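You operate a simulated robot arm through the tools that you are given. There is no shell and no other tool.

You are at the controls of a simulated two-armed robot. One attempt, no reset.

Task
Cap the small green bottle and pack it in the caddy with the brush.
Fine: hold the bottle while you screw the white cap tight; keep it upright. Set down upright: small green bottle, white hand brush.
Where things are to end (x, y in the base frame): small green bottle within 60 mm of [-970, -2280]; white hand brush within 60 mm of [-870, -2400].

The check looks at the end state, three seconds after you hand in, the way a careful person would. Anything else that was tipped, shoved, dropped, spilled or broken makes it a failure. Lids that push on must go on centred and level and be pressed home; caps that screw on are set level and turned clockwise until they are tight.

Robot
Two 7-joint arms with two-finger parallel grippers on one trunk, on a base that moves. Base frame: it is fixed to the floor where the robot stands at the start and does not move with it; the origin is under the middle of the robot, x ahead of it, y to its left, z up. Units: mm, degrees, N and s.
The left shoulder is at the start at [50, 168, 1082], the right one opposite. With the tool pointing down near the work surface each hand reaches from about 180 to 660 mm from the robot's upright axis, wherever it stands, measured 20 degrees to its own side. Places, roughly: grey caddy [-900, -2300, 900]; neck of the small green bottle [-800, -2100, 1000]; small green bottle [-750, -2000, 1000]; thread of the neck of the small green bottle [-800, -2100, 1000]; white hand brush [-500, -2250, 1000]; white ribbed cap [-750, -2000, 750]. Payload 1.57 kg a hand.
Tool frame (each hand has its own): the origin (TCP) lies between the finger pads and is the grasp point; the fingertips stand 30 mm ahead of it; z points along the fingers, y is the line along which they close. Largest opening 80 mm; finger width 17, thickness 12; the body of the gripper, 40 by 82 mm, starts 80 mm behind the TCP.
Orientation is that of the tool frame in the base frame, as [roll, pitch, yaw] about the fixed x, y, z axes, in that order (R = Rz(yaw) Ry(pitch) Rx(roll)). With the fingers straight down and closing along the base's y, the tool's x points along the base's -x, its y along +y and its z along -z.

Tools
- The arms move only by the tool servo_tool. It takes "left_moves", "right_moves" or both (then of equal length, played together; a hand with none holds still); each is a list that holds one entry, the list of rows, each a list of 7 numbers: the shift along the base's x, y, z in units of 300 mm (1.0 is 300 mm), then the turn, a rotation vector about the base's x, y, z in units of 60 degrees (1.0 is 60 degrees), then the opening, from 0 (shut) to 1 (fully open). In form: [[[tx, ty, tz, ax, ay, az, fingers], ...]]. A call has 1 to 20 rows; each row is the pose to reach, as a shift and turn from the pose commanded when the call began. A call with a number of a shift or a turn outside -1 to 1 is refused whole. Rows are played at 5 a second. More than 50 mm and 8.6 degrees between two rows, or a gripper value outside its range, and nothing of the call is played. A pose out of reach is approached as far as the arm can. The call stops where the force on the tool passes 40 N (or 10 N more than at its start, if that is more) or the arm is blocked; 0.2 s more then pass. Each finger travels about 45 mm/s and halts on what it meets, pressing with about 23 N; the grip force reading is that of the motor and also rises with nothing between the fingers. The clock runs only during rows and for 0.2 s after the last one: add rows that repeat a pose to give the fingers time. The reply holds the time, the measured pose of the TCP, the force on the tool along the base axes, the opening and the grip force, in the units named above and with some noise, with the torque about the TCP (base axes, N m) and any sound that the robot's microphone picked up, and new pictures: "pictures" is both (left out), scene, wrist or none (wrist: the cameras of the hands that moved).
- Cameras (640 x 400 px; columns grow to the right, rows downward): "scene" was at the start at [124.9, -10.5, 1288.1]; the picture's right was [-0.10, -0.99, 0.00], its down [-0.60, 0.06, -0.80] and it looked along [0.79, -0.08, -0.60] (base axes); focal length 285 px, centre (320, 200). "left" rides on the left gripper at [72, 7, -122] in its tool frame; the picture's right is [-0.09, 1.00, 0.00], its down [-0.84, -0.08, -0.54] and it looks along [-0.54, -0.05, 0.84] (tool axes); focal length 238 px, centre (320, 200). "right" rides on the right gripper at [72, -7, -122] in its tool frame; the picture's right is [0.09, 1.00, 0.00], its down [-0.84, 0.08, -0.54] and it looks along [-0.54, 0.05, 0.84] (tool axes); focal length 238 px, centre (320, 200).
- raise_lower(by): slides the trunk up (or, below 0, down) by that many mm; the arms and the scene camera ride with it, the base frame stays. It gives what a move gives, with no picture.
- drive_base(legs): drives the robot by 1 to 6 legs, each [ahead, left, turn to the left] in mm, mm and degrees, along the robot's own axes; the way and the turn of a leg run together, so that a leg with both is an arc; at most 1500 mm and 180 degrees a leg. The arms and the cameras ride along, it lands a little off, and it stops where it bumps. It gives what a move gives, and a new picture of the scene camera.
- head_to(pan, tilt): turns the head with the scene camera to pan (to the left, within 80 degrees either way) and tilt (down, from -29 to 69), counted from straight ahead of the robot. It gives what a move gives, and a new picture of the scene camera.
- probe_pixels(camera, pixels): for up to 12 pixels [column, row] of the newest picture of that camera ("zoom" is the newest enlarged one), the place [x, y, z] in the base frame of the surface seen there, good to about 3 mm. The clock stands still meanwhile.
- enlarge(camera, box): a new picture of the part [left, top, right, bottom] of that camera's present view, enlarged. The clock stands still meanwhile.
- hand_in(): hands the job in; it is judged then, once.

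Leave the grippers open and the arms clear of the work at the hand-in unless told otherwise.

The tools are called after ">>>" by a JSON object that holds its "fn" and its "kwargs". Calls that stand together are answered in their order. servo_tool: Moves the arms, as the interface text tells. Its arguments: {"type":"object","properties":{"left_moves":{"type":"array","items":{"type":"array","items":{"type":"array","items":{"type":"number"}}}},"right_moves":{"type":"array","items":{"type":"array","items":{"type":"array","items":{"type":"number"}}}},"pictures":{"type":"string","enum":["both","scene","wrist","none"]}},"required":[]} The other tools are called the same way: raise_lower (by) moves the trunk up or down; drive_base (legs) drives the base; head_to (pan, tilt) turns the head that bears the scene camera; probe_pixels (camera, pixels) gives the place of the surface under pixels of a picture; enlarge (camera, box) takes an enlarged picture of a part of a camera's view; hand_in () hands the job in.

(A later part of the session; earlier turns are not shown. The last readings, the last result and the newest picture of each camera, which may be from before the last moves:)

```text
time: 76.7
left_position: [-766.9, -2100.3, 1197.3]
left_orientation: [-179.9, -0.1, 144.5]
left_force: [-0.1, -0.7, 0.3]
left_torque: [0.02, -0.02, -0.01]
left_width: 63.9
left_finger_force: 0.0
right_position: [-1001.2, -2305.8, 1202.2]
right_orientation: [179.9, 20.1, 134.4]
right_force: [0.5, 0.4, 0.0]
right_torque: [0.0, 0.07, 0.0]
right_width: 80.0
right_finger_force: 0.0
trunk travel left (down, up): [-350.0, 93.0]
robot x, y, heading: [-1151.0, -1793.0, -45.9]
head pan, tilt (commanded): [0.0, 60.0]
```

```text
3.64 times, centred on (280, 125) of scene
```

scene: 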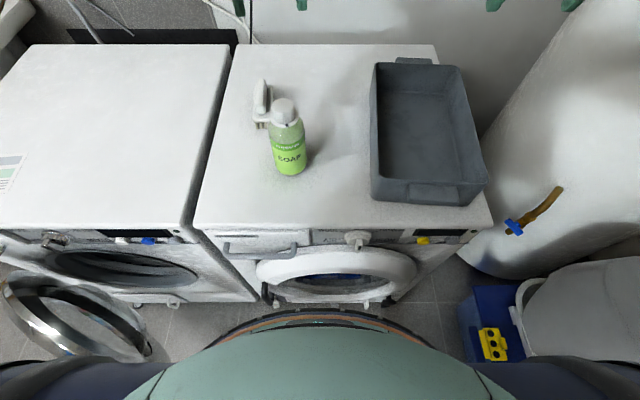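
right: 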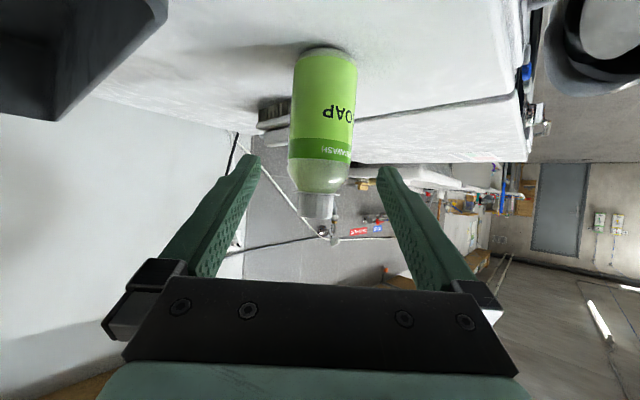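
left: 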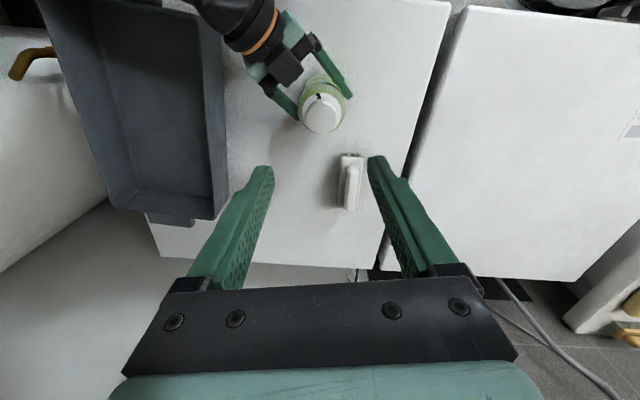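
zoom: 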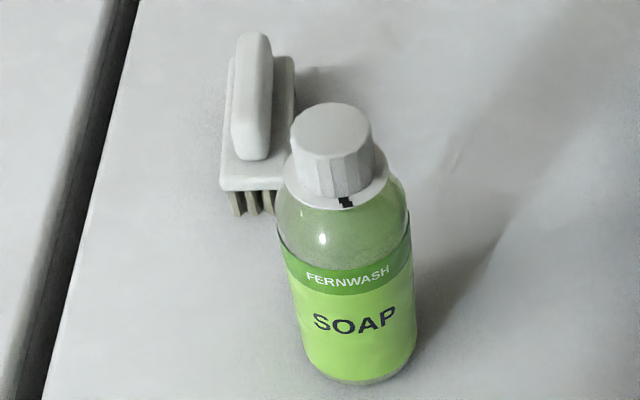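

Caddy rim corners found: centre about (-919,-2345), long axis at −50.5°, floor z≈854, rim z≈931. Now I probe the brush handle and base.

>>> {"fn": "probe_pixels", "kwargs": {"camera": "zoom", "pixels": [[255, 38], [250, 135], [238, 100], [268, 100], [253, 90], [225, 180], [283, 178], [285, 62], [232, 62], [228, 120], [285, 120], [252, 150]]}}

```text
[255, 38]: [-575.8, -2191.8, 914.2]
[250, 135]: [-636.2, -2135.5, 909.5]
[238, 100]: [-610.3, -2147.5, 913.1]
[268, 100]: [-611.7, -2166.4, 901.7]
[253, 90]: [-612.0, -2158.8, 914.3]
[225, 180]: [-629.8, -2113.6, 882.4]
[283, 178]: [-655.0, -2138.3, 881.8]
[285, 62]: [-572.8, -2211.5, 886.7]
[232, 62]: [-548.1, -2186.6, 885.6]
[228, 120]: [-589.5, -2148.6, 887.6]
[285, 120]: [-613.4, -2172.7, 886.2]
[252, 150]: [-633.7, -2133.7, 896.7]
```

Brush: base ~112×35 mm, heading −42°, handle centre (-606,-2163.5), top z 914, ~20 mm wide. I bring the left hand above it at z≈1060, tilted 20° forward for reach, yaw aligned.

>>> {"fn": "servo_tool", "kwargs": {"left_moves": [[[0.067, -0.027, -0.02, -0.028, -0.031, -0.014, 0.7], [0.133, -0.053, -0.06, -0.056, -0.062, -0.028, 0.7], [0.2, -0.08, -0.12, -0.084, -0.092, -0.042, 0.7], [0.267, -0.107, -0.18, -0.112, -0.123, -0.056, 0.7], [0.333, -0.133, -0.24, -0.14, -0.154, -0.07, 0.7], [0.4, -0.16, -0.31, -0.168, -0.185, -0.084, 0.7], [0.467, -0.187, -0.38, -0.196, -0.216, -0.098, 0.7], [0.533, -0.213, -0.45, -0.2243, -0.2465, -0.112, 0.7], [0.533, -0.213, -0.45, -0.2243, -0.2465, -0.112, 0.7]]], "pictures": "both"}}

```text
time: 78.7
left_position: [-604.7, -2165.4, 1063.4]
left_orientation: [-178.7, 20.1, 137.9]
left_force: [0.0, 0.0, 0.5]
left_torque: [0.02, 0.0, 0.0]
left_width: 56.0
left_finger_force: 0.2
right_position: [-1002.4, -2307.0, 1203.4]
right_orientation: [-180.0, 20.0, 134.2]
right_force: [-0.1, 0.1, -0.2]
right_torque: [0.01, 0.03, -0.01]
right_width: 80.1
right_finger_force: 0.0
trunk travel left (down, up): [-350.0, 93.0]
robot x, y, heading: [-1152.4, -1792.5, -45.8]
head pan, tilt (commanded): [0.0, 60.0]
```

scene: 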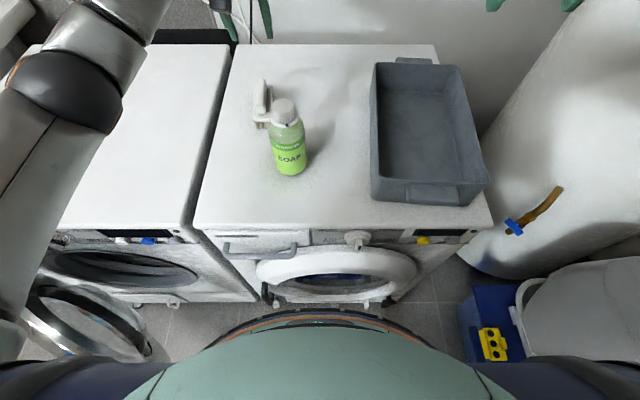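
left: 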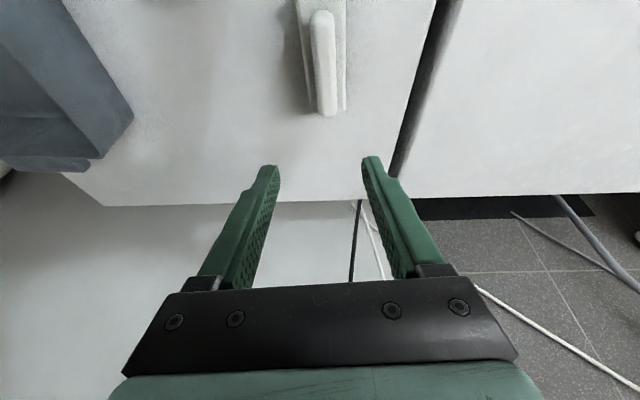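

I probe the brush handle in the left view to compare lateral alignment.

>>> {"fn": "probe_pixels", "kwargs": {"camera": "left", "pixels": [[325, 60], [316, 60], [333, 60], [326, 110], [322, 15], [345, 100], [305, 60]]}}

>>> {"fn": "enlarge", "kwargs": {"camera": "left", "box": [270, 0, 380, 130]}}

```text
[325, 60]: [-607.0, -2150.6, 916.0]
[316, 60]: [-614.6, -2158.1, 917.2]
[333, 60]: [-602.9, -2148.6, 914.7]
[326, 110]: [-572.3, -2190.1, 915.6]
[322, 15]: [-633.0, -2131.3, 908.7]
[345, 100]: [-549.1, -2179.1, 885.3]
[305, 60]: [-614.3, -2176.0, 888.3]
```

```text
3.08 times, centred on (325, 65) of left
```

zoom: 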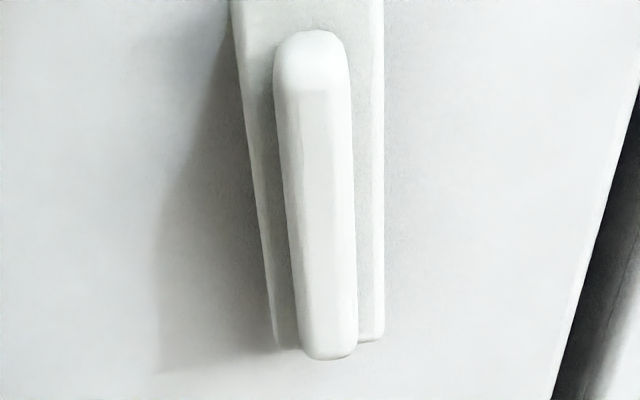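

The left view puts the handle ~2.5 mm further left; also the tool rolled 1.3°. I correct shift, roll and yaw, and go down to z≈960 (tips still above the handle) to check.

>>> {"fn": "servo_tool", "kwargs": {"left_moves": [[[0.006, 0.0065, -0.1, 0.0161, -0.0145, -0.023, 0.7], [0.006, 0.0065, -0.2, 0.0161, -0.0145, -0.023, 0.7], [0.006, 0.0065, -0.3, 0.0161, -0.0145, -0.023, 0.7], [0.006, 0.0065, -0.343, 0.0161, -0.0145, -0.023, 0.7], [0.006, 0.0065, -0.343, 0.0161, -0.0145, -0.023, 0.7]]], "pictures": "both"}}

```text
time: 79.8
left_position: [-604.1, -2162.0, 958.2]
left_orientation: [179.9, 19.9, 136.0]
left_force: [0.2, 0.2, -0.3]
left_torque: [-0.02, 0.0, -0.02]
left_width: 56.1
left_finger_force: 0.1
right_position: [-1002.6, -2306.7, 1202.0]
right_orientation: [180.0, 19.9, 134.2]
right_force: [-0.3, 0.2, 0.1]
right_torque: [0.01, 0.01, -0.02]
right_width: 80.1
right_finger_force: 0.1
trunk travel left (down, up): [-350.0, 93.0]
robot x, y, heading: [-1150.6, -1790.5, -45.7]
head pan, tilt (commanded): [0.0, 60.0]
```

scene: 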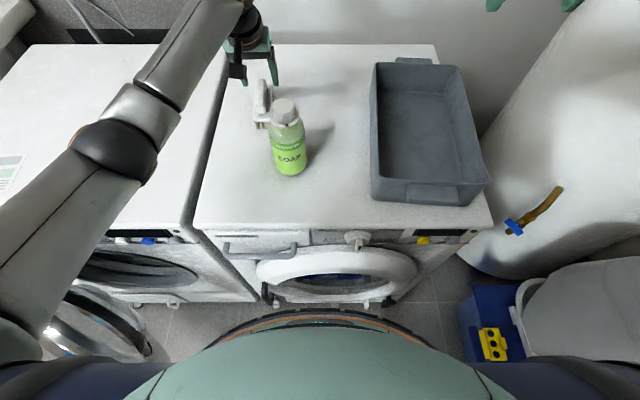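
left: 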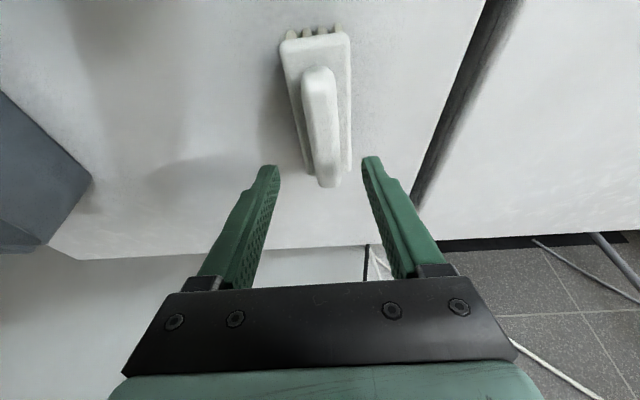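

Handle sits ~3.7 mm toward tool +y and grip point should go ~6 mm back. I shift (−1.9,+6.7) mm and descend to z≈922 with fingers astride the handle.

>>> {"fn": "servo_tool", "kwargs": {"left_moves": [[[-0.006, 0.022, 0, 0, 0, 0, 0.7], [-0.006, 0.022, -0.04, 0, 0, 0, 0.7], [-0.006, 0.022, -0.08, 0, 0, 0, 0.7], [-0.006, 0.022, -0.118, 0, 0, 0, 0.7], [-0.006, 0.022, -0.118, 0, 0, 0, 0.7]]], "pictures": "both"}}

>>> {"fn": "enlarge", "kwargs": {"camera": "scene", "box": [215, 40, 335, 140]}}

```text
time: 81.0
left_position: [-606.4, -2156.9, 923.5]
left_orientation: [179.9, 20.0, 136.0]
left_force: [-0.5, -0.4, 0.5]
left_torque: [-0.01, -0.01, -0.01]
left_width: 55.9
left_finger_force: 0.2
right_position: [-1002.4, -2306.2, 1202.1]
right_orientation: [-180.0, 20.0, 134.2]
right_force: [-0.7, 0.5, 0.0]
right_torque: [0.0, 0.03, -0.02]
right_width: 79.8
right_finger_force: 0.1
trunk travel left (down, up): [-350.0, 93.0]
robot x, y, heading: [-1149.4, -1795.8, -46.2]
head pan, tilt (commanded): [0.0, 60.0]
```

scene: 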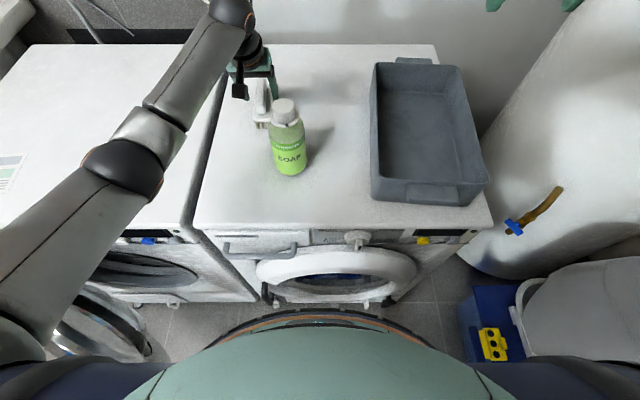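
left: 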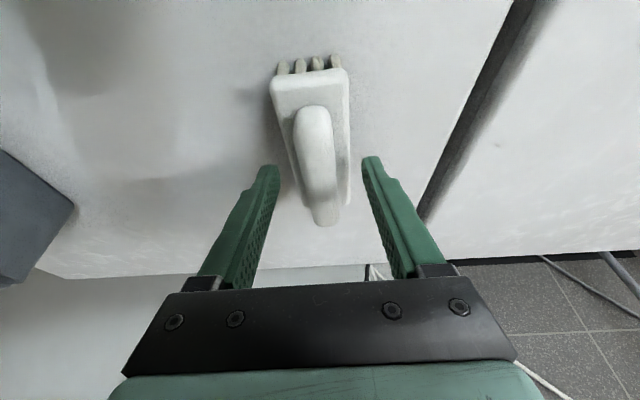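

```text
4.00 times, centred on (275, 90) of scene
```

zoom: 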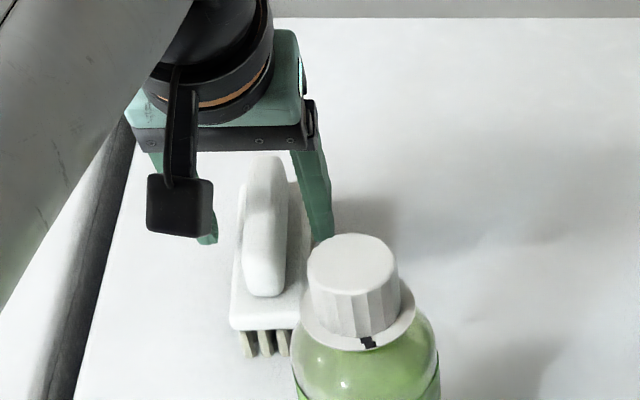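

Handle is centred between the fingers. I close the left fingers on it.

>>> {"fn": "servo_tool", "kwargs": {"left_moves": [[[0, 0, 0, 0, 0, 0, 0.4], [0, 0, 0, 0, 0, 0, 0], [0, 0, 0, 0, 0, 0, 0], [0, 0, 0, 0, 0, 0, 0], [0, 0, 0, 0, 0, 0, 0]]], "pictures": "wrist"}}

```text
time: 82.2
left_position: [-606.1, -2155.8, 922.7]
left_orientation: [179.9, 19.9, 136.0]
left_force: [0.5, 0.3, -0.3]
left_torque: [0.01, 0.06, 0.04]
left_width: 21.6
left_finger_force: 22.8
right_position: [-1002.2, -2307.0, 1202.5]
right_orientation: [-180.0, 20.0, 134.2]
right_force: [0.1, 0.0, 0.0]
right_torque: [-0.01, 0.0, -0.01]
right_width: 80.1
right_finger_force: 0.1
trunk travel left (down, up): [-350.0, 93.0]
robot x, y, heading: [-1149.8, -1789.4, -45.8]
head pan, tilt (commanded): [0.0, 60.0]
```

left: 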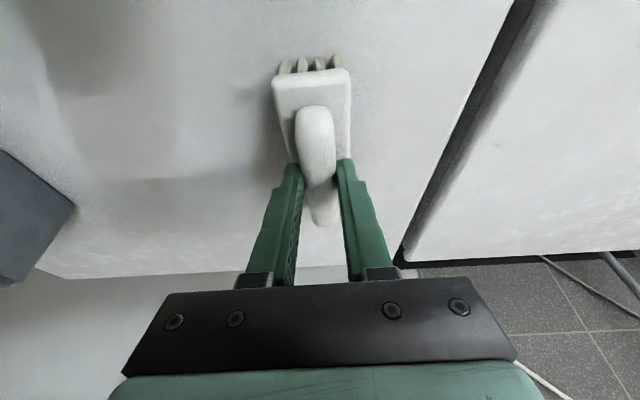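

Handle gripped at 21.6 mm. I lift the brush 180 mm straight up.

>>> {"fn": "servo_tool", "kwargs": {"left_moves": [[[0, 0, 0.03, 0, 0, 0, 0], [0, 0, 0.1, 0, 0, 0, 0], [0, 0, 0.23, 0, 0, 0, 0], [0, 0, 0.36, 0, 0, 0, 0], [0, 0, 0.49, 0, 0, 0, 0], [0, 0, 0.6, 0, 0, 0, 0], [0, 0, 0.6, 0, 0, 0, 0]]], "pictures": "both"}}

```text
time: 83.8
left_position: [-603.9, -2154.1, 1104.4]
left_orientation: [179.9, 19.9, 136.0]
left_force: [-0.3, 0.1, -0.7]
left_torque: [-0.01, 0.04, 0.01]
left_width: 21.4
left_finger_force: 23.3
right_position: [-1002.2, -2306.3, 1203.0]
right_orientation: [-179.9, 20.0, 134.1]
right_force: [-0.1, 1.0, -0.3]
right_torque: [-0.03, 0.0, -0.03]
right_width: 79.9
right_finger_force: 0.1
trunk travel left (down, up): [-350.0, 93.0]
robot x, y, heading: [-1151.8, -1796.3, -45.9]
head pan, tilt (commanded): [0.0, 60.0]
```

scene: 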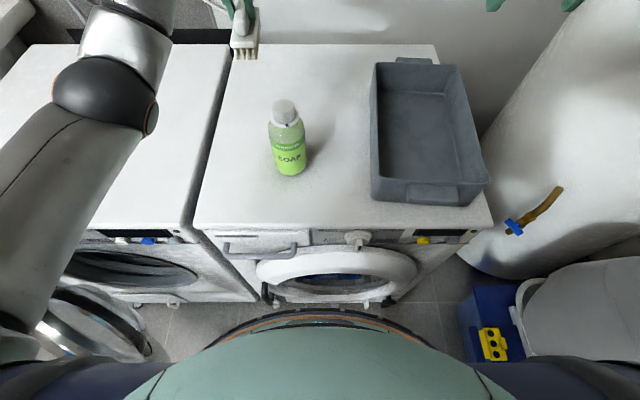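
left: 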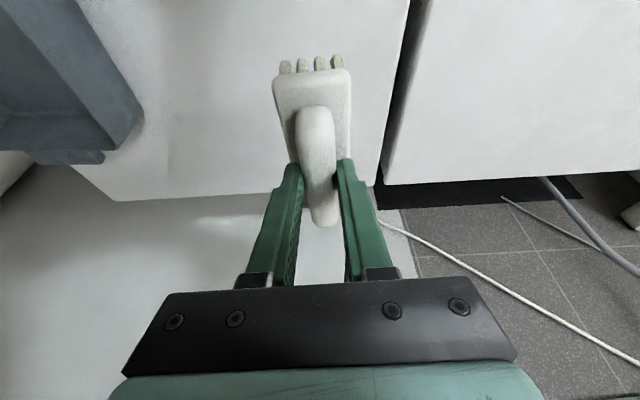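

Brush held firmly. I carry it, at this height, over to the free spot between bottle and caddy, about (-788,-2214).

>>> {"fn": "servo_tool", "kwargs": {"left_moves": [[[-0.105, -0.029, 0, 0, 0, 0, 0], [-0.211, -0.059, 0, 0, 0, 0, 0], [-0.316, -0.088, 0, 0, 0, 0, 0], [-0.422, -0.117, 0, 0, 0, 0, 0], [-0.527, -0.147, 0, 0, 0, 0, 0], [-0.633, -0.176, 0, 0, 0, 0, 0], [-0.633, -0.176, 0, 0, 0, 0, 0]]], "pictures": "both"}}

```text
time: 85.5
left_position: [-793.8, -2207.4, 1107.2]
left_orientation: [179.9, 19.9, 136.0]
left_force: [0.4, -0.3, -0.2]
left_torque: [0.02, 0.01, 0.01]
left_width: 20.9
left_finger_force: 23.1
right_position: [-1002.5, -2306.7, 1202.8]
right_orientation: [-180.0, 20.0, 134.3]
right_force: [0.1, 0.0, 0.3]
right_torque: [-0.03, 0.01, 0.02]
right_width: 79.8
right_finger_force: 0.0
trunk travel left (down, up): [-350.0, 93.0]
robot x, y, heading: [-1149.2, -1793.3, -45.6]
head pan, tilt (commanded): [0.0, 60.0]
```

scene: 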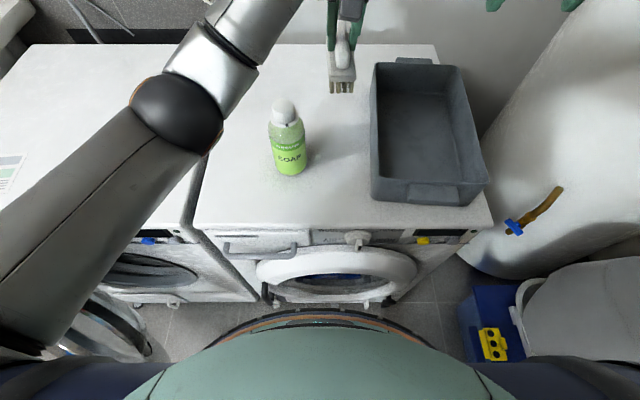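
left: 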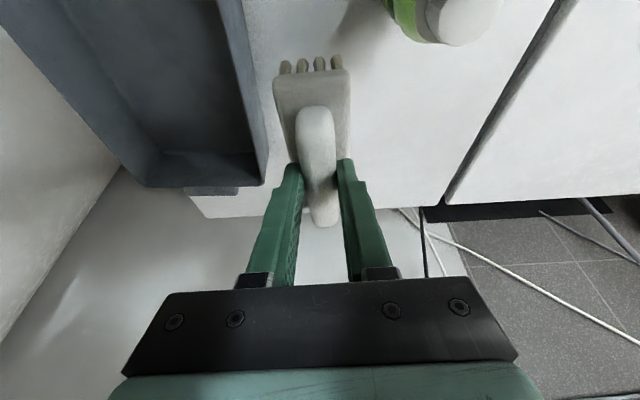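

Spot is free below. I lower the brush to just above the washer top.

>>> {"fn": "servo_tool", "kwargs": {"left_moves": [[[0, 0, -0.14, 0, 0, 0, 0], [0, 0, -0.28, 0, 0, 0, 0], [0, 0, -0.42, 0, 0, 0, 0], [0, 0, -0.53, 0, 0, 0, 0], [0, 0, -0.585, 0, 0, 0, 0], [0, 0, -0.6, 0, 0, 0, 0], [0, 0, -0.605, 0, 0, 0, 0], [0, 0, -0.605, 0, 0, 0, 0]]], "pictures": "both"}}

>>> {"fn": "enlarge", "kwargs": {"camera": "scene", "box": [260, 40, 400, 160]}}

```text
time: 87.2
left_position: [-795.0, -2208.4, 924.6]
left_orientation: [179.8, 20.0, 136.0]
left_force: [0.3, 0.7, 1.8]
left_torque: [0.05, 0.12, 0.03]
left_width: 21.3
left_finger_force: 22.9
right_position: [-1002.2, -2306.4, 1204.3]
right_orientation: [-180.0, 20.1, 134.1]
right_force: [0.2, -0.1, 0.4]
right_torque: [0.03, 0.0, 0.0]
right_width: 80.1
right_finger_force: 0.1
trunk travel left (down, up): [-350.0, 93.0]
robot x, y, heading: [-1146.4, -1790.5, -45.9]
head pan, tilt (commanded): [0.0, 60.0]
```

scene: 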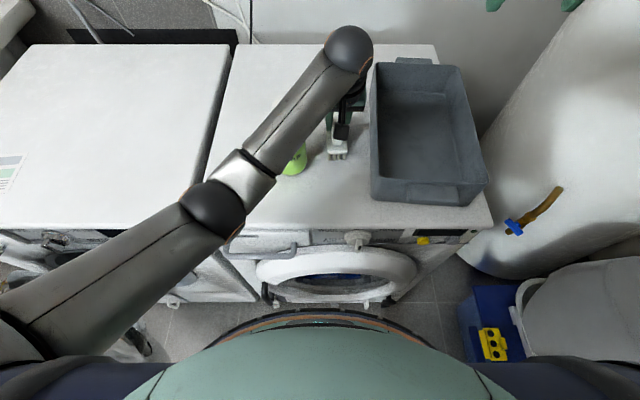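
left: 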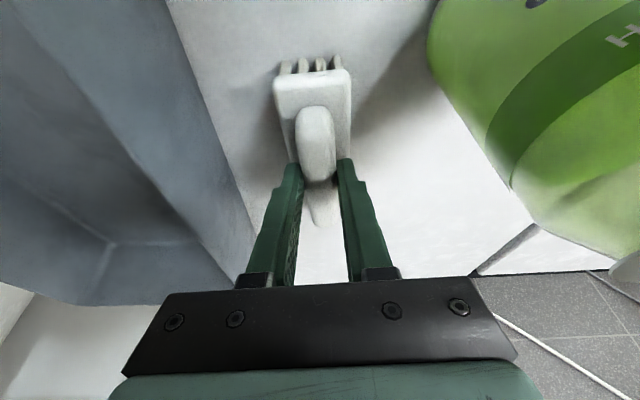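

```text
3.33 times, centred on (330, 100) of scene
```

zoom: 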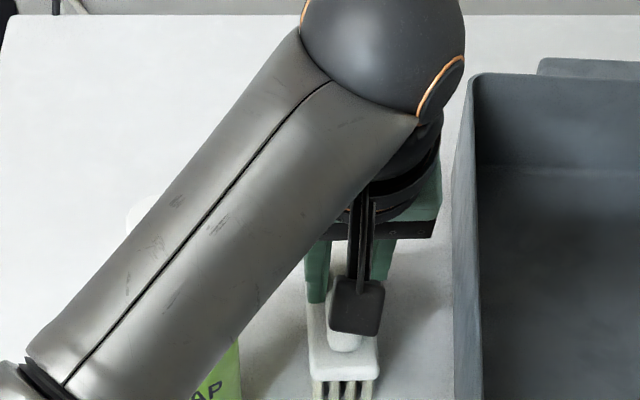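

The forearm passes above the bottle; I probe forearm height there to be sure of clearance, and the brush bottom.

>>> {"fn": "probe_pixels", "kwargs": {"camera": "zoom", "pixels": [[150, 250], [200, 210], [220, 330], [230, 375], [250, 150], [345, 390]]}}

```text
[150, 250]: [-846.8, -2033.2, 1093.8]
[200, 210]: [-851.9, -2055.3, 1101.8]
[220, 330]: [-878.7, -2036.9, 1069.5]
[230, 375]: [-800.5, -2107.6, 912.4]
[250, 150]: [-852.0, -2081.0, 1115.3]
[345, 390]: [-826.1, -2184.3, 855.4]
```

Forearm clears the bottle. Brush is touching lightly (z force 1.8 N). I lower 1 mm more, open, and lift away straight up.

>>> {"fn": "servo_tool", "kwargs": {"left_moves": [[[0, 0, -0.003, 0, 0, 0, 0], [0, 0, -0.003, 0, 0, 0, 0.3], [0, 0, -0.003, 0, 0, 0, 0.45], [0, 0, -0.003, 0, 0, 0, 0.6], [0, 0, -0.003, 0, 0, 0, 0.6], [0, 0, 0.06, 0, 0, 0, 0.6], [0, 0, 0.18, 0, 0, 0, 0.6], [0, 0, 0.33, 0, 0, 0, 0.6], [0, 0, 0.48, 0, 0, 0, 0.6], [0, 0, 0.63, 0, 0, 0, 0.6], [0, 0, 0.75, 0, 0, 0, 0.6]]], "pictures": "both"}}

```text
time: 89.7
left_position: [-794.7, -2208.8, 1148.4]
left_orientation: [179.8, 19.9, 136.1]
left_force: [-0.3, 0.0, -0.5]
left_torque: [-0.01, 0.01, -0.01]
left_width: 48.1
left_finger_force: 0.0
right_position: [-1003.2, -2306.3, 1201.9]
right_orientation: [179.9, 20.1, 134.1]
right_force: [-0.6, 0.8, 0.0]
right_torque: [-0.06, -0.02, -0.01]
right_width: 80.0
right_finger_force: 0.1
trunk travel left (down, up): [-350.0, 93.0]
robot x, y, heading: [-1153.5, -1790.3, -46.0]
head pan, tilt (commanded): [0.0, 60.0]
```

scene: 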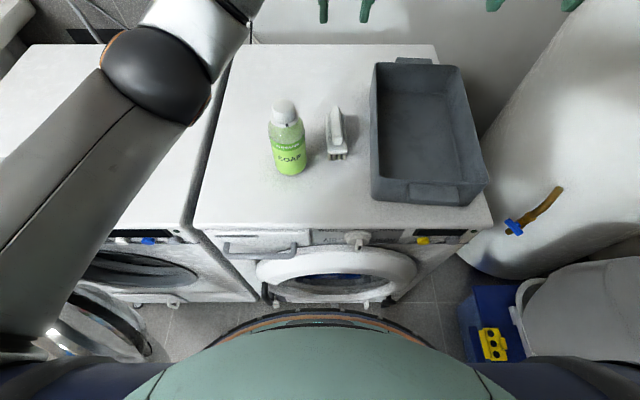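
left: 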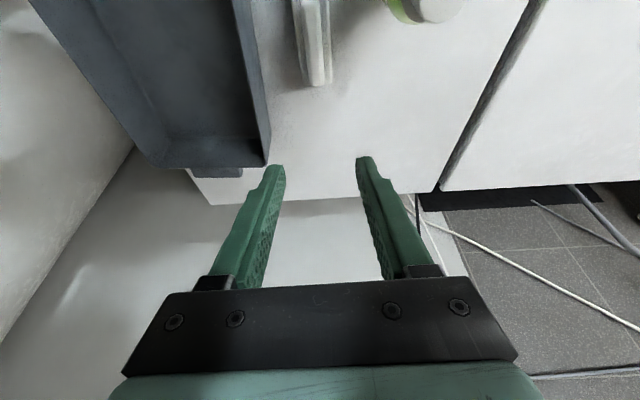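

Brush stands upright on its bristles at (335,130). I move the left hand off to the left, out of the way.

>>> {"fn": "servo_tool", "kwargs": {"left_moves": [[[0.05, 0.11, 0.05, 0, 0, 0, 0.6], [0.1, 0.22, 0.1, 0, 0, 0, 0.6], [0.15, 0.34, 0.15, 0, 0, 0, 0.6], [0.2, 0.46, 0.17, 0, 0, 0, 0.6], [0.25, 0.58, 0.17, 0, 0, 0, 0.6], [0.3, 0.7, 0.17, 0, 0, 0, 0.6], [0.36, 0.82, 0.17, 0, 0, 0, 0.6], [0.412, 0.944, 0.17, 0, 0, 0, 0.6], [0.412, 0.944, 0.17, 0, 0, 0, 0.6]]], "pictures": "scene"}}

>>> {"fn": "enlarge", "kwargs": {"camera": "scene", "box": [250, 80, 380, 190]}}

```text
time: 91.7
left_position: [-671.9, -1926.7, 1201.0]
left_orientation: [179.8, 19.9, 136.0]
left_force: [-0.9, -0.1, 0.4]
left_torque: [0.0, 0.01, -0.04]
left_width: 47.9
left_finger_force: 0.1
right_position: [-1003.1, -2307.0, 1202.4]
right_orientation: [180.0, 20.0, 134.2]
right_force: [-0.1, -0.1, 1.6]
right_torque: [-0.01, 0.01, -0.02]
right_width: 80.0
right_finger_force: 0.1
trunk travel left (down, up): [-350.0, 93.0]
robot x, y, heading: [-1151.1, -1790.0, -45.9]
head pan, tilt (commanded): [0.0, 60.0]
```

scene: 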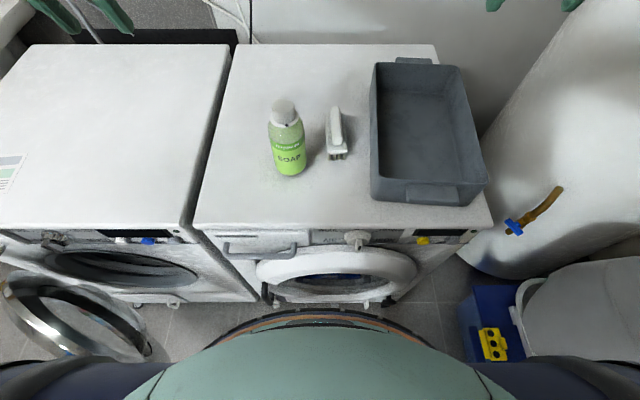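

```text
3.64 times, centred on (315, 135) of scene
```

zoom: 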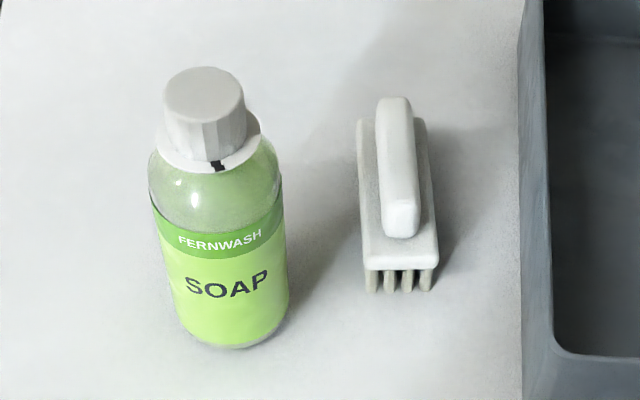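

Both stand well. I probe the brush's new place.

>>> {"fn": "probe_pixels", "kwargs": {"camera": "zoom", "pixels": [[392, 103], [402, 195], [400, 225], [383, 150], [412, 150], [397, 150], [368, 262], [436, 262], [425, 122], [361, 125], [432, 190], [205, 85]]}}

```text
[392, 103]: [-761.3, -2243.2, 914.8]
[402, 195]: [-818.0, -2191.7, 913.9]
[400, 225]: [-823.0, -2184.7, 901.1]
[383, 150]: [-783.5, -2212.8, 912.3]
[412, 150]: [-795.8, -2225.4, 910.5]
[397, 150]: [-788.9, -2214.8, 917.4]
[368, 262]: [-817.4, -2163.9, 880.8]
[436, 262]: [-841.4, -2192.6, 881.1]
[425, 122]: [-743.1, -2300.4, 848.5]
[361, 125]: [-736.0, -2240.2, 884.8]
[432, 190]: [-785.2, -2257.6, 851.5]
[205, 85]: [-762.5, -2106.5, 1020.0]
```

I bring the right hand (tilted 20°, yaw +1.8°) above the brush at z≈1060.

>>> {"fn": "servo_tool", "kwargs": {"right_moves": [[[0.087, 0.041, -0.05, 0, 0, 0.01, 0.7], [0.174, 0.081, -0.1, 0, 0, 0.02, 0.7], [0.261, 0.122, -0.16, 0, 0, 0.03, 0.7], [0.348, 0.162, -0.22, 0, 0, 0.03, 0.7], [0.435, 0.203, -0.28, 0, 0, 0.03, 0.7], [0.522, 0.244, -0.34, 0, 0, 0.03, 0.7], [0.61, 0.284, -0.41, 0, 0, 0.03, 0.7], [0.697, 0.325, -0.473, 0, 0, 0.03, 0.7], [0.697, 0.325, -0.473, 0, 0, 0.03, 0.7]]], "pictures": "both"}}

```text
time: 93.7
left_position: [-671.6, -1927.3, 1200.2]
left_orientation: [179.9, 19.9, 136.0]
left_force: [0.0, 0.0, -0.8]
left_torque: [-0.04, -0.01, 0.03]
left_width: 47.9
left_finger_force: 0.0
right_position: [-793.2, -2207.7, 1061.5]
right_orientation: [180.0, 20.0, 136.1]
right_force: [0.2, -0.6, 0.7]
right_torque: [-0.02, -0.03, 0.03]
right_width: 56.0
right_finger_force: 0.0
trunk travel left (down, up): [-350.0, 93.0]
robot x, y, heading: [-1150.7, -1791.5, -46.0]
head pan, tilt (commanded): [0.0, 60.0]
```

scene: 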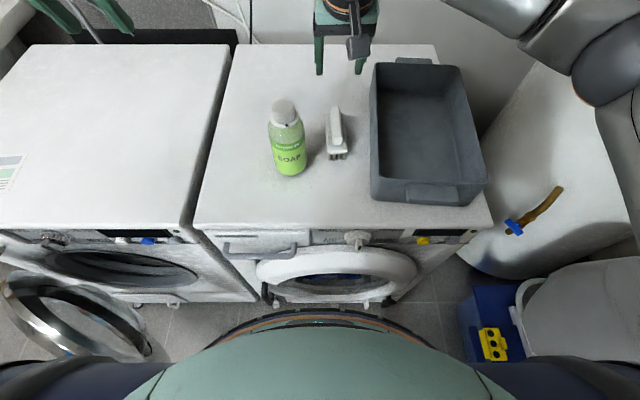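
right: 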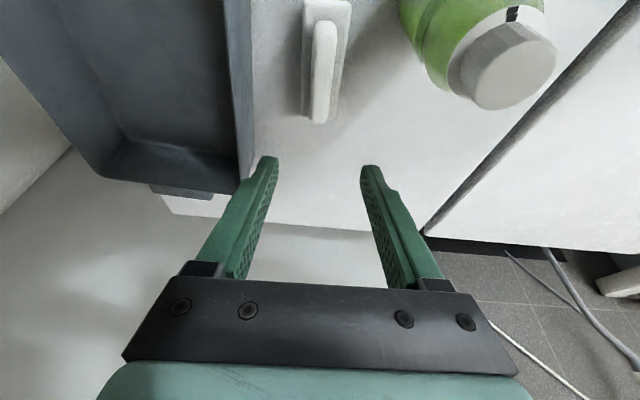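

Handle is ~2 mm right of the midline; I correct (−1.0,−1.9) mm and descend to z≈923 over the handle.

>>> {"fn": "servo_tool", "kwargs": {"right_moves": [[[-0.0035, -0.0063, -0.1, 0, 0, 0, 0.7], [-0.0035, -0.0063, -0.2, 0, 0, 0, 0.7], [-0.0035, -0.0063, -0.3, 0, 0, 0, 0.7], [-0.0035, -0.0063, -0.38, 0, 0, 0, 0.7], [-0.0035, -0.0063, -0.43, 0, 0, 0, 0.7], [-0.0035, -0.0063, -0.462, 0, 0, 0, 0.7], [-0.0035, -0.0063, -0.462, 0, 0, 0, 0.7]]], "pictures": "both"}}

```text
time: 95.2
left_position: [-672.3, -1927.1, 1200.7]
left_orientation: [179.9, 20.0, 136.2]
left_force: [0.1, -0.3, 0.5]
left_torque: [0.01, 0.0, 0.01]
left_width: 48.1
left_finger_force: 0.2
right_position: [-793.2, -2210.3, 923.3]
right_orientation: [-180.0, 20.0, 136.1]
right_force: [0.1, -0.3, -0.4]
right_torque: [0.02, 0.01, -0.03]
right_width: 55.9
right_finger_force: 0.1
trunk travel left (down, up): [-350.0, 93.0]
robot x, y, heading: [-1147.1, -1791.2, -45.9]
head pan, tilt (commanded): [0.0, 60.0]
```

scene: 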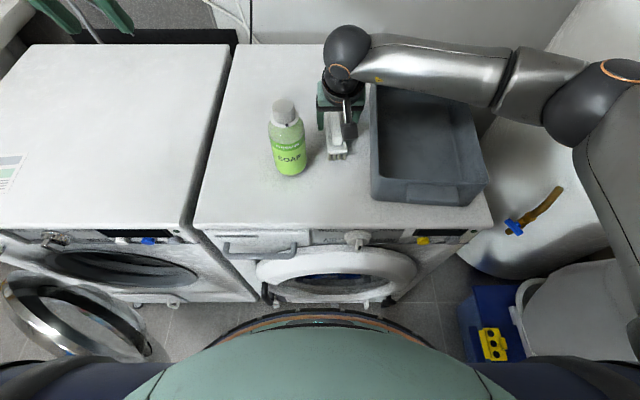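
right: 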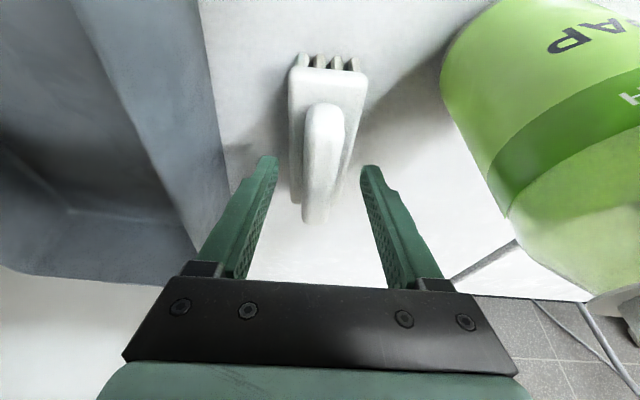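

Handle lies between the fingers, ~2 mm left of the midline. I nudge (+1,+1) mm and close.

>>> {"fn": "servo_tool", "kwargs": {"right_moves": [[[0.004, 0.004, 0, 0, 0, 0, 0.6], [0.004, 0.004, 0, 0, 0, 0, 0.3], [0.004, 0.004, 0, 0, 0, 0, 0], [0.004, 0.004, 0, 0, 0, 0, 0], [0.004, 0.004, 0, 0, 0, 0, 0]]], "pictures": "wrist"}}

```text
time: 96.5
left_position: [-671.0, -1926.8, 1199.7]
left_orientation: [179.9, 19.9, 136.2]
left_force: [-0.2, 1.1, -0.3]
left_torque: [0.02, 0.03, 0.0]
left_width: 47.7
left_finger_force: 0.0
right_position: [-791.8, -2207.9, 924.3]
right_orientation: [179.9, 20.0, 136.0]
right_force: [-0.5, 0.2, 0.2]
right_torque: [0.0, 0.0, -0.01]
right_width: 21.4
right_finger_force: 22.9
trunk travel left (down, up): [-350.0, 93.0]
robot x, y, heading: [-1149.5, -1793.3, -45.8]
head pan, tilt (commanded): [0.0, 60.0]
```

right: 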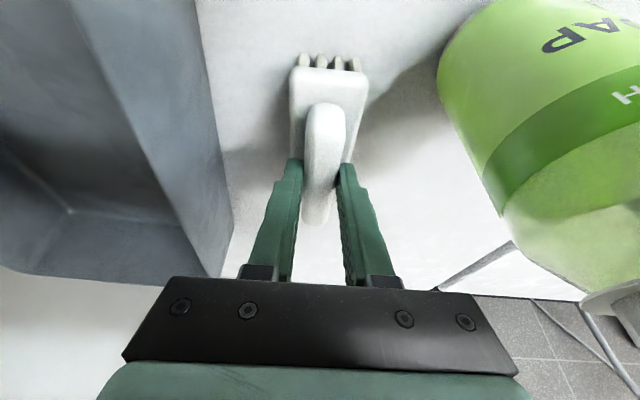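

Brush gripped by the right hand. I lift it 150 mm.

>>> {"fn": "servo_tool", "kwargs": {"right_moves": [[[0, 0, 0.03, 0, 0, 0, 0], [0, 0, 0.1, 0, 0, 0, 0], [0, 0, 0.23, 0, 0, 0, 0], [0, 0, 0.36, 0, 0, 0, 0], [0, 0, 0.5, 0, 0, 0, 0], [0, 0, 0.5, 0, 0, 0, 0]]], "pictures": "scene"}}

>>> {"fn": "servo_tool", "kwargs": {"right_moves": [[[-0.046, -0.102, 0, 0, 0, -0.018, 0], [-0.092, -0.204, 0, 0, 0, -0.036, 0], [-0.138, -0.307, 0, 0, 0, -0.054, 0], [-0.184, -0.409, 0, 0, 0, -0.072, 0], [-0.23, -0.511, 0, 0, 0, -0.09, 0], [-0.276, -0.613, 0, 0, 0, -0.108, 0], [-0.276, -0.613, 0, 0, 0, -0.108, 0]]], "pictures": "both"}}

```text
time: 97.8
left_position: [-671.2, -1926.5, 1200.4]
left_orientation: [179.9, 20.0, 136.1]
left_force: [-0.5, -0.9, -1.1]
left_torque: [-0.01, 0.0, -0.01]
left_width: 48.1
left_finger_force: 0.0
right_position: [-791.9, -2208.8, 1073.6]
right_orientation: [180.0, 20.0, 136.0]
right_force: [-0.5, -0.1, -0.3]
right_torque: [0.04, 0.02, -0.03]
right_width: 21.4
right_finger_force: 22.6
trunk travel left (down, up): [-350.0, 93.0]
robot x, y, heading: [-1148.6, -1791.9, -45.6]
head pan, tilt (commanded): [0.0, 60.0]
```

scene: 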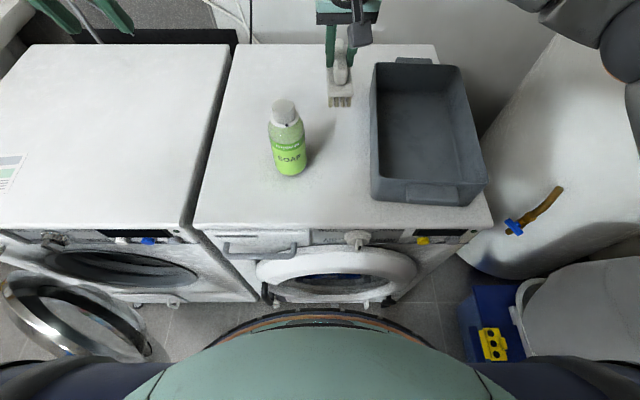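

```text
time: 99.5
left_position: [-670.7, -1927.2, 1200.5]
left_orientation: [-180.0, 20.0, 136.2]
left_force: [0.5, 0.2, 0.8]
left_torque: [-0.03, -0.01, 0.03]
left_width: 47.9
left_finger_force: 0.1
right_position: [-875.5, -2392.7, 1075.5]
right_orientation: [180.0, 20.0, 129.5]
right_force: [0.0, -0.1, -0.6]
right_torque: [-0.01, 0.01, -0.01]
right_width: 21.2
right_finger_force: 23.2
trunk travel left (down, up): [-350.0, 93.0]
robot x, y, heading: [-1149.0, -1791.3, -45.8]
head pan, tilt (commanded): [0.0, 60.0]
```

scene: 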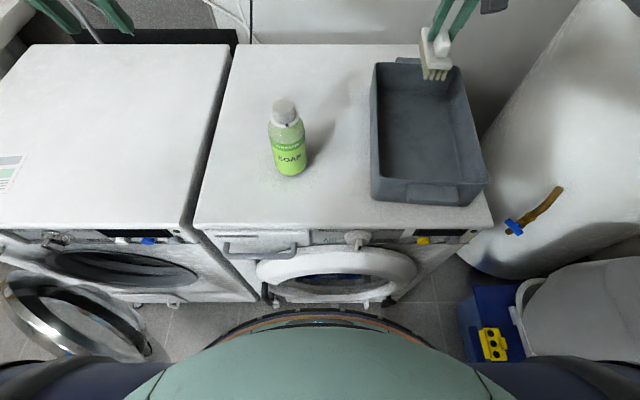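
right: 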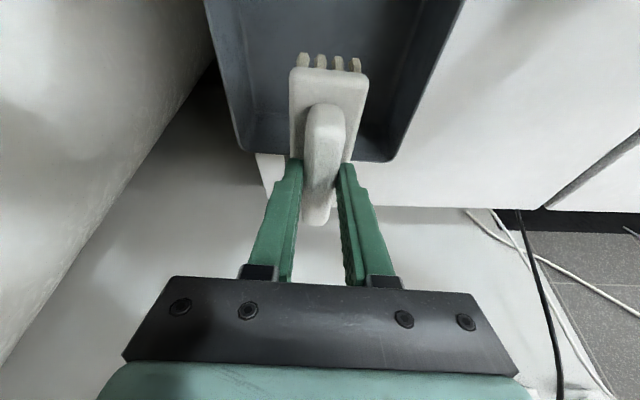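

Brush hangs over the rear half of the caddy, aligned. I lower it to the caddy floor (about 144 mm), slowing near the end.

>>> {"fn": "servo_tool", "kwargs": {"right_moves": [[[0, 0, -0.12, 0, 0, 0, 0], [0, 0, -0.24, 0, 0, 0, 0], [0, 0, -0.35, 0, 0, 0, 0], [0, 0, -0.43, 0, 0, 0, 0], [0, 0, -0.46, 0, 0, 0, 0], [0, 0, -0.468, 0, 0, 0, 0], [0, 0, -0.472, 0, 0, 0, 0], [0, 0, -0.476, 0, 0, 0, 0], [0, 0, -0.476, 0, 0, 0, 0]]], "pictures": "both"}}

>>> {"fn": "enlarge", "kwargs": {"camera": "scene", "box": [360, 40, 500, 150]}}

```text
time: 101.5
left_position: [-671.6, -1927.8, 1201.3]
left_orientation: [179.9, 19.9, 136.2]
left_force: [0.4, 0.6, -0.2]
left_torque: [-0.03, 0.02, -0.01]
left_width: 47.9
left_finger_force: 0.2
right_position: [-875.2, -2392.2, 930.5]
right_orientation: [-180.0, 20.0, 129.4]
right_force: [0.3, -0.3, -1.2]
right_torque: [0.04, 0.0, 0.0]
right_width: 21.3
right_finger_force: 22.9
trunk travel left (down, up): [-350.0, 93.0]
robot x, y, heading: [-1149.4, -1792.3, -45.9]
head pan, tilt (commanded): [0.0, 60.0]
```

scene: 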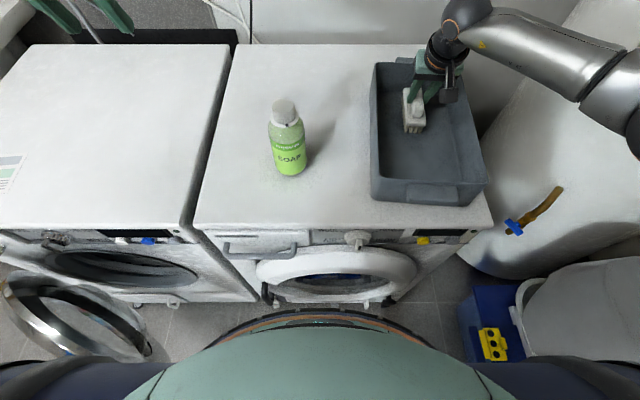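
right: 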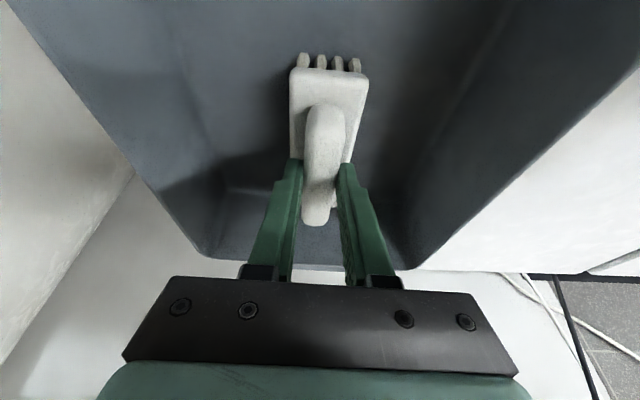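

```text
3.64 times, centred on (430, 95) of scene
```

zoom: 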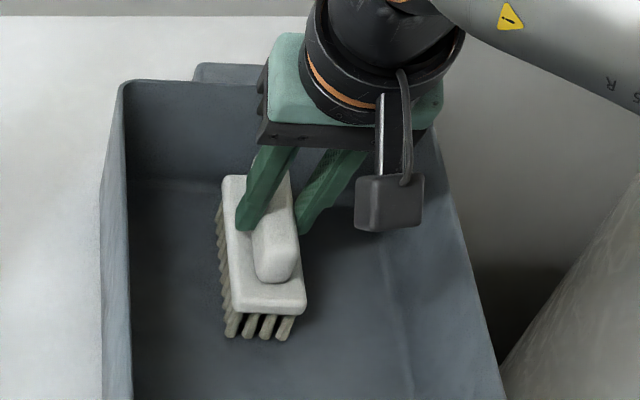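

No contact yet at z 930.5. I lower in 0.7 mm steps until the bristles touch.

>>> {"fn": "servo_tool", "kwargs": {"right_moves": [[[0, 0, -0.0023, 0, 0, 0, 0], [0, 0, -0.0046, 0, 0, 0, 0], [0, 0, -0.007, 0, 0, 0, 0], [0, 0, -0.007, 0, 0, 0, 0]]], "pictures": "none"}}

```text
time: 102.5
left_position: [-671.1, -1926.0, 1200.4]
left_orientation: [179.8, 20.0, 136.2]
left_force: [0.7, -0.4, 0.8]
left_torque: [0.01, 0.02, -0.02]
left_width: 48.0
left_finger_force: 0.1
right_position: [-874.2, -2390.8, 928.1]
right_orientation: [179.9, 20.0, 129.6]
right_force: [0.0, 0.1, -0.5]
right_torque: [0.0, -0.01, -0.01]
right_width: 21.3
right_finger_force: 22.8
trunk travel left (down, up): [-350.0, 93.0]
robot x, y, heading: [-1146.1, -1790.1, -46.0]
head pan, tilt (commanded): [0.0, 60.0]
```

Still no contact at z 928; a little further.

>>> {"fn": "servo_tool", "kwargs": {"right_moves": [[[0, 0, -0.0023, 0, 0, 0, 0], [0, 0, -0.0046, 0, 0, 0, 0], [0, 0, -0.0046, 0, 0, 0, 0]]], "pictures": "none"}}

```text
time: 103.2
left_position: [-671.3, -1925.1, 1200.7]
left_orientation: [179.9, 19.8, 136.1]
left_force: [-0.1, 0.3, 0.0]
left_torque: [0.03, 0.05, -0.01]
left_width: 48.0
left_finger_force: 0.1
right_position: [-874.5, -2391.8, 929.3]
right_orientation: [179.9, 20.2, 129.5]
right_force: [1.4, -0.2, 5.0]
right_torque: [0.2, 0.13, -0.02]
right_width: 21.3
right_finger_force: 23.2
trunk travel left (down, up): [-350.0, 93.0]
robot x, y, heading: [-1151.1, -1791.5, -45.8]
head pan, tilt (commanded): [0.0, 60.0]
```

Contact: +5 N upward. I open the right fingers and lift straight up.

>>> {"fn": "servo_tool", "kwargs": {"right_moves": [[[0, 0, 0, 0, 0, 0, 0.35], [0, 0, 0, 0, 0, 0, 0.55], [0, 0, 0, 0, 0, 0, 0.6], [0, 0, 0, 0, 0, 0, 0.6], [0, 0, 0.05, 0, 0, 0, 0.6], [0, 0, 0.15, 0, 0, 0, 0.6], [0, 0, 0.3, 0, 0, 0, 0.6], [0, 0, 0.45, 0, 0, 0, 0.6], [0, 0, 0.6, 0, 0, 0, 0.6], [0, 0, 0.75, 0, 0, 0, 0.6], [0, 0, 0.88, 0, 0, 0, 0.6]]], "pictures": "both"}}

>>> {"fn": "enlarge", "kwargs": {"camera": "scene", "box": [360, 40, 500, 215]}}

```text
time: 105.7
left_position: [-670.9, -1925.8, 1199.7]
left_orientation: [179.9, 19.8, 136.2]
left_force: [0.2, 0.0, -0.7]
left_torque: [-0.01, 0.0, -0.02]
left_width: 48.1
left_finger_force: 0.0
right_position: [-875.1, -2391.8, 1192.4]
right_orientation: [180.0, 20.0, 129.6]
right_force: [-0.3, -0.4, 0.9]
right_torque: [0.04, 0.02, 0.0]
right_width: 48.0
right_finger_force: 0.1
trunk travel left (down, up): [-350.0, 93.0]
robot x, y, heading: [-1148.7, -1792.0, -45.8]
head pan, tilt (commanded): [0.0, 60.0]
```

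scene: 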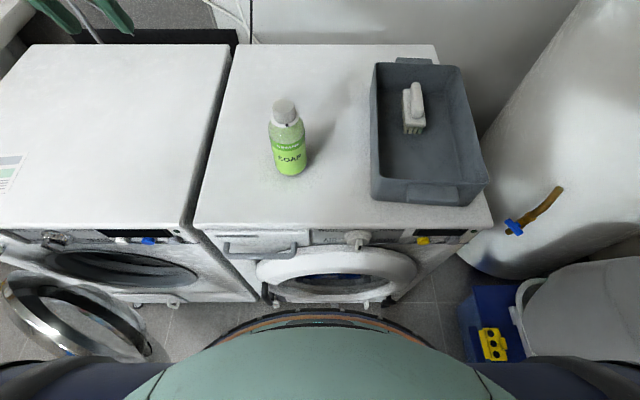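
right: 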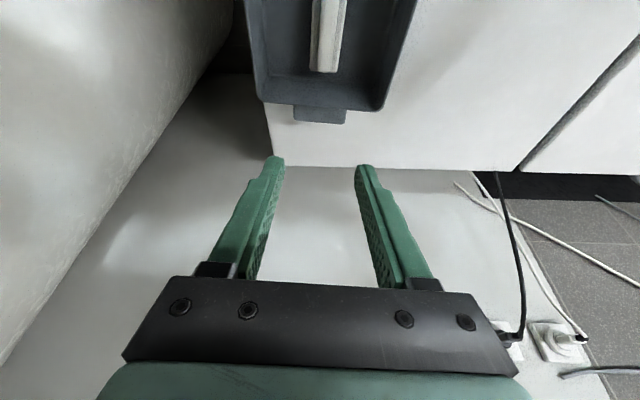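

```text
2.29 times, centred on (430, 128) of scene
```

zoom: 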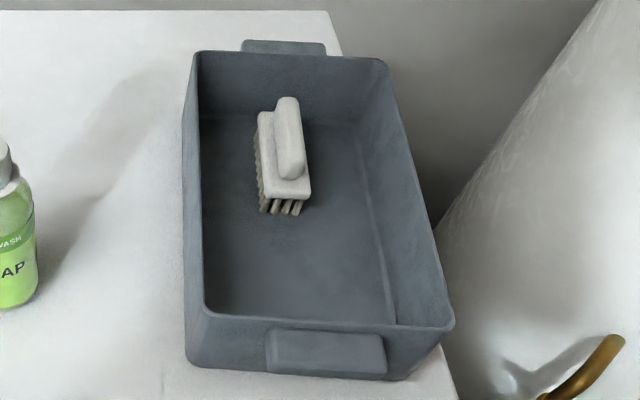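

The brush stands upright in the rear of the caddy. I check its place and re-measure the bottle.

>>> {"fn": "probe_pixels", "kwargs": {"camera": "zoom", "pixels": [[287, 105], [293, 165], [290, 135], [264, 185], [307, 190]]}}

>>> {"fn": "enlarge", "kwargs": {"camera": "scene", "box": [250, 90, 330, 190]}}

```text
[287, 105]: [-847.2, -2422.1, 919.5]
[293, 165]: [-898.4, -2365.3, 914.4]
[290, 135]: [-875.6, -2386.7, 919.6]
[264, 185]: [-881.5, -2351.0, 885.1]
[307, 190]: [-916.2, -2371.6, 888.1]
```

```text
4.00 times, centred on (290, 140) of scene
```

zoom: 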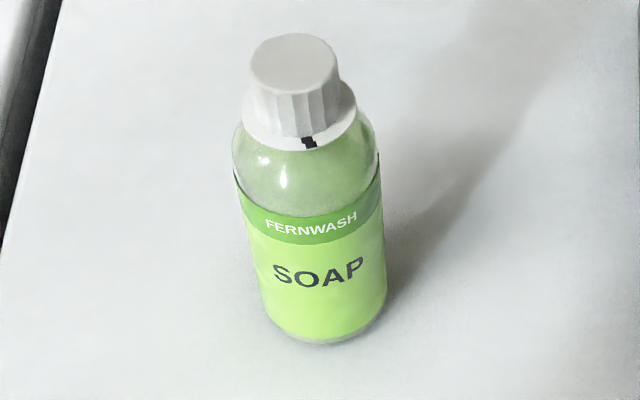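

Brush centre is about (-865,-2403): on target. Probing the bottle's cap and body.

>>> {"fn": "probe_pixels", "kwargs": {"camera": "zoom", "pixels": [[293, 62], [254, 68], [334, 60], [295, 40], [293, 90], [248, 220], [379, 205], [318, 255], [320, 300], [318, 195], [245, 180], [374, 170]]}}

```text
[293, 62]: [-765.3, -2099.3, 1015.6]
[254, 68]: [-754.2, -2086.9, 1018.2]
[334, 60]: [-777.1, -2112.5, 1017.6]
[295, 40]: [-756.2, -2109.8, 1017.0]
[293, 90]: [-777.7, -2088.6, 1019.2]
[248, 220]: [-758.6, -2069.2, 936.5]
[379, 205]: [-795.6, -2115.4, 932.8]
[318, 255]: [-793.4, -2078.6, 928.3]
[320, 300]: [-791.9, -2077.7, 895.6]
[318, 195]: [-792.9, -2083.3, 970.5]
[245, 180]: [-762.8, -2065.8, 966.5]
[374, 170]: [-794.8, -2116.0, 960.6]
```

Bottle axis ≈ (-766,-2099.5), cap top z≈1018. I bring the right hand, now turned to straight down, above the bottle at z≈1090 with open fingers.

>>> {"fn": "servo_tool", "kwargs": {"right_moves": [[[0.04, 0.108, -0.02, 0.0286, 0.0236, 0, 1], [0.081, 0.216, -0.05, 0.0571, 0.0471, 0, 1], [0.121, 0.325, -0.08, 0.0857, 0.0707, 0, 1], [0.161, 0.433, -0.12, 0.1142, 0.0942, 0, 1], [0.202, 0.541, -0.16, 0.1428, 0.1178, 0, 1], [0.242, 0.65, -0.2, 0.1713, 0.1413, 0, 1], [0.283, 0.758, -0.24, 0.1999, 0.1649, 0, 1], [0.323, 0.866, -0.29, 0.2284, 0.1884, 0, 1], [0.363, 0.974, -0.34, 0.257, 0.212, 0, 1], [0.363, 0.974, -0.34, 0.257, 0.212, 0, 1]]], "pictures": "both"}}

```text
time: 107.8
left_position: [-670.6, -1926.1, 1198.7]
left_orientation: [179.9, 19.9, 136.0]
left_force: [0.3, -0.4, -0.1]
left_torque: [-0.01, 0.0, 0.01]
left_width: 47.9
left_finger_force: 0.0
right_position: [-767.4, -2099.9, 1088.2]
right_orientation: [180.0, -0.1, 129.4]
right_force: [-0.1, -0.1, 0.7]
right_torque: [-0.01, 0.01, 0.02]
right_width: 79.8
right_finger_force: 0.1
trunk travel left (down, up): [-350.0, 93.0]
robot x, y, heading: [-1155.6, -1790.3, -45.8]
head pan, tilt (commanded): [0.0, 60.0]
```

scene: 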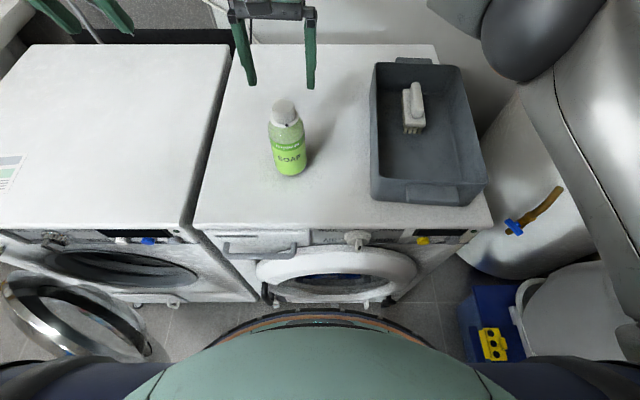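
right: 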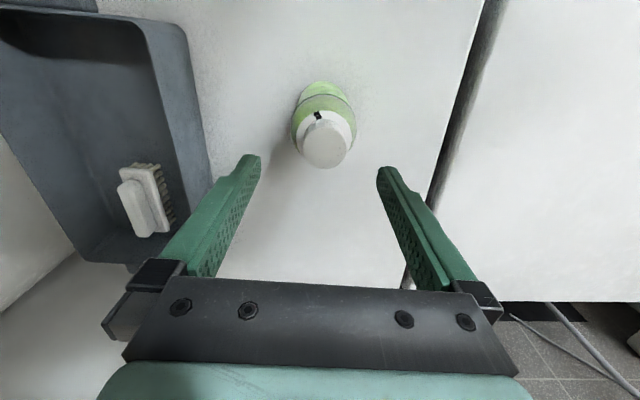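

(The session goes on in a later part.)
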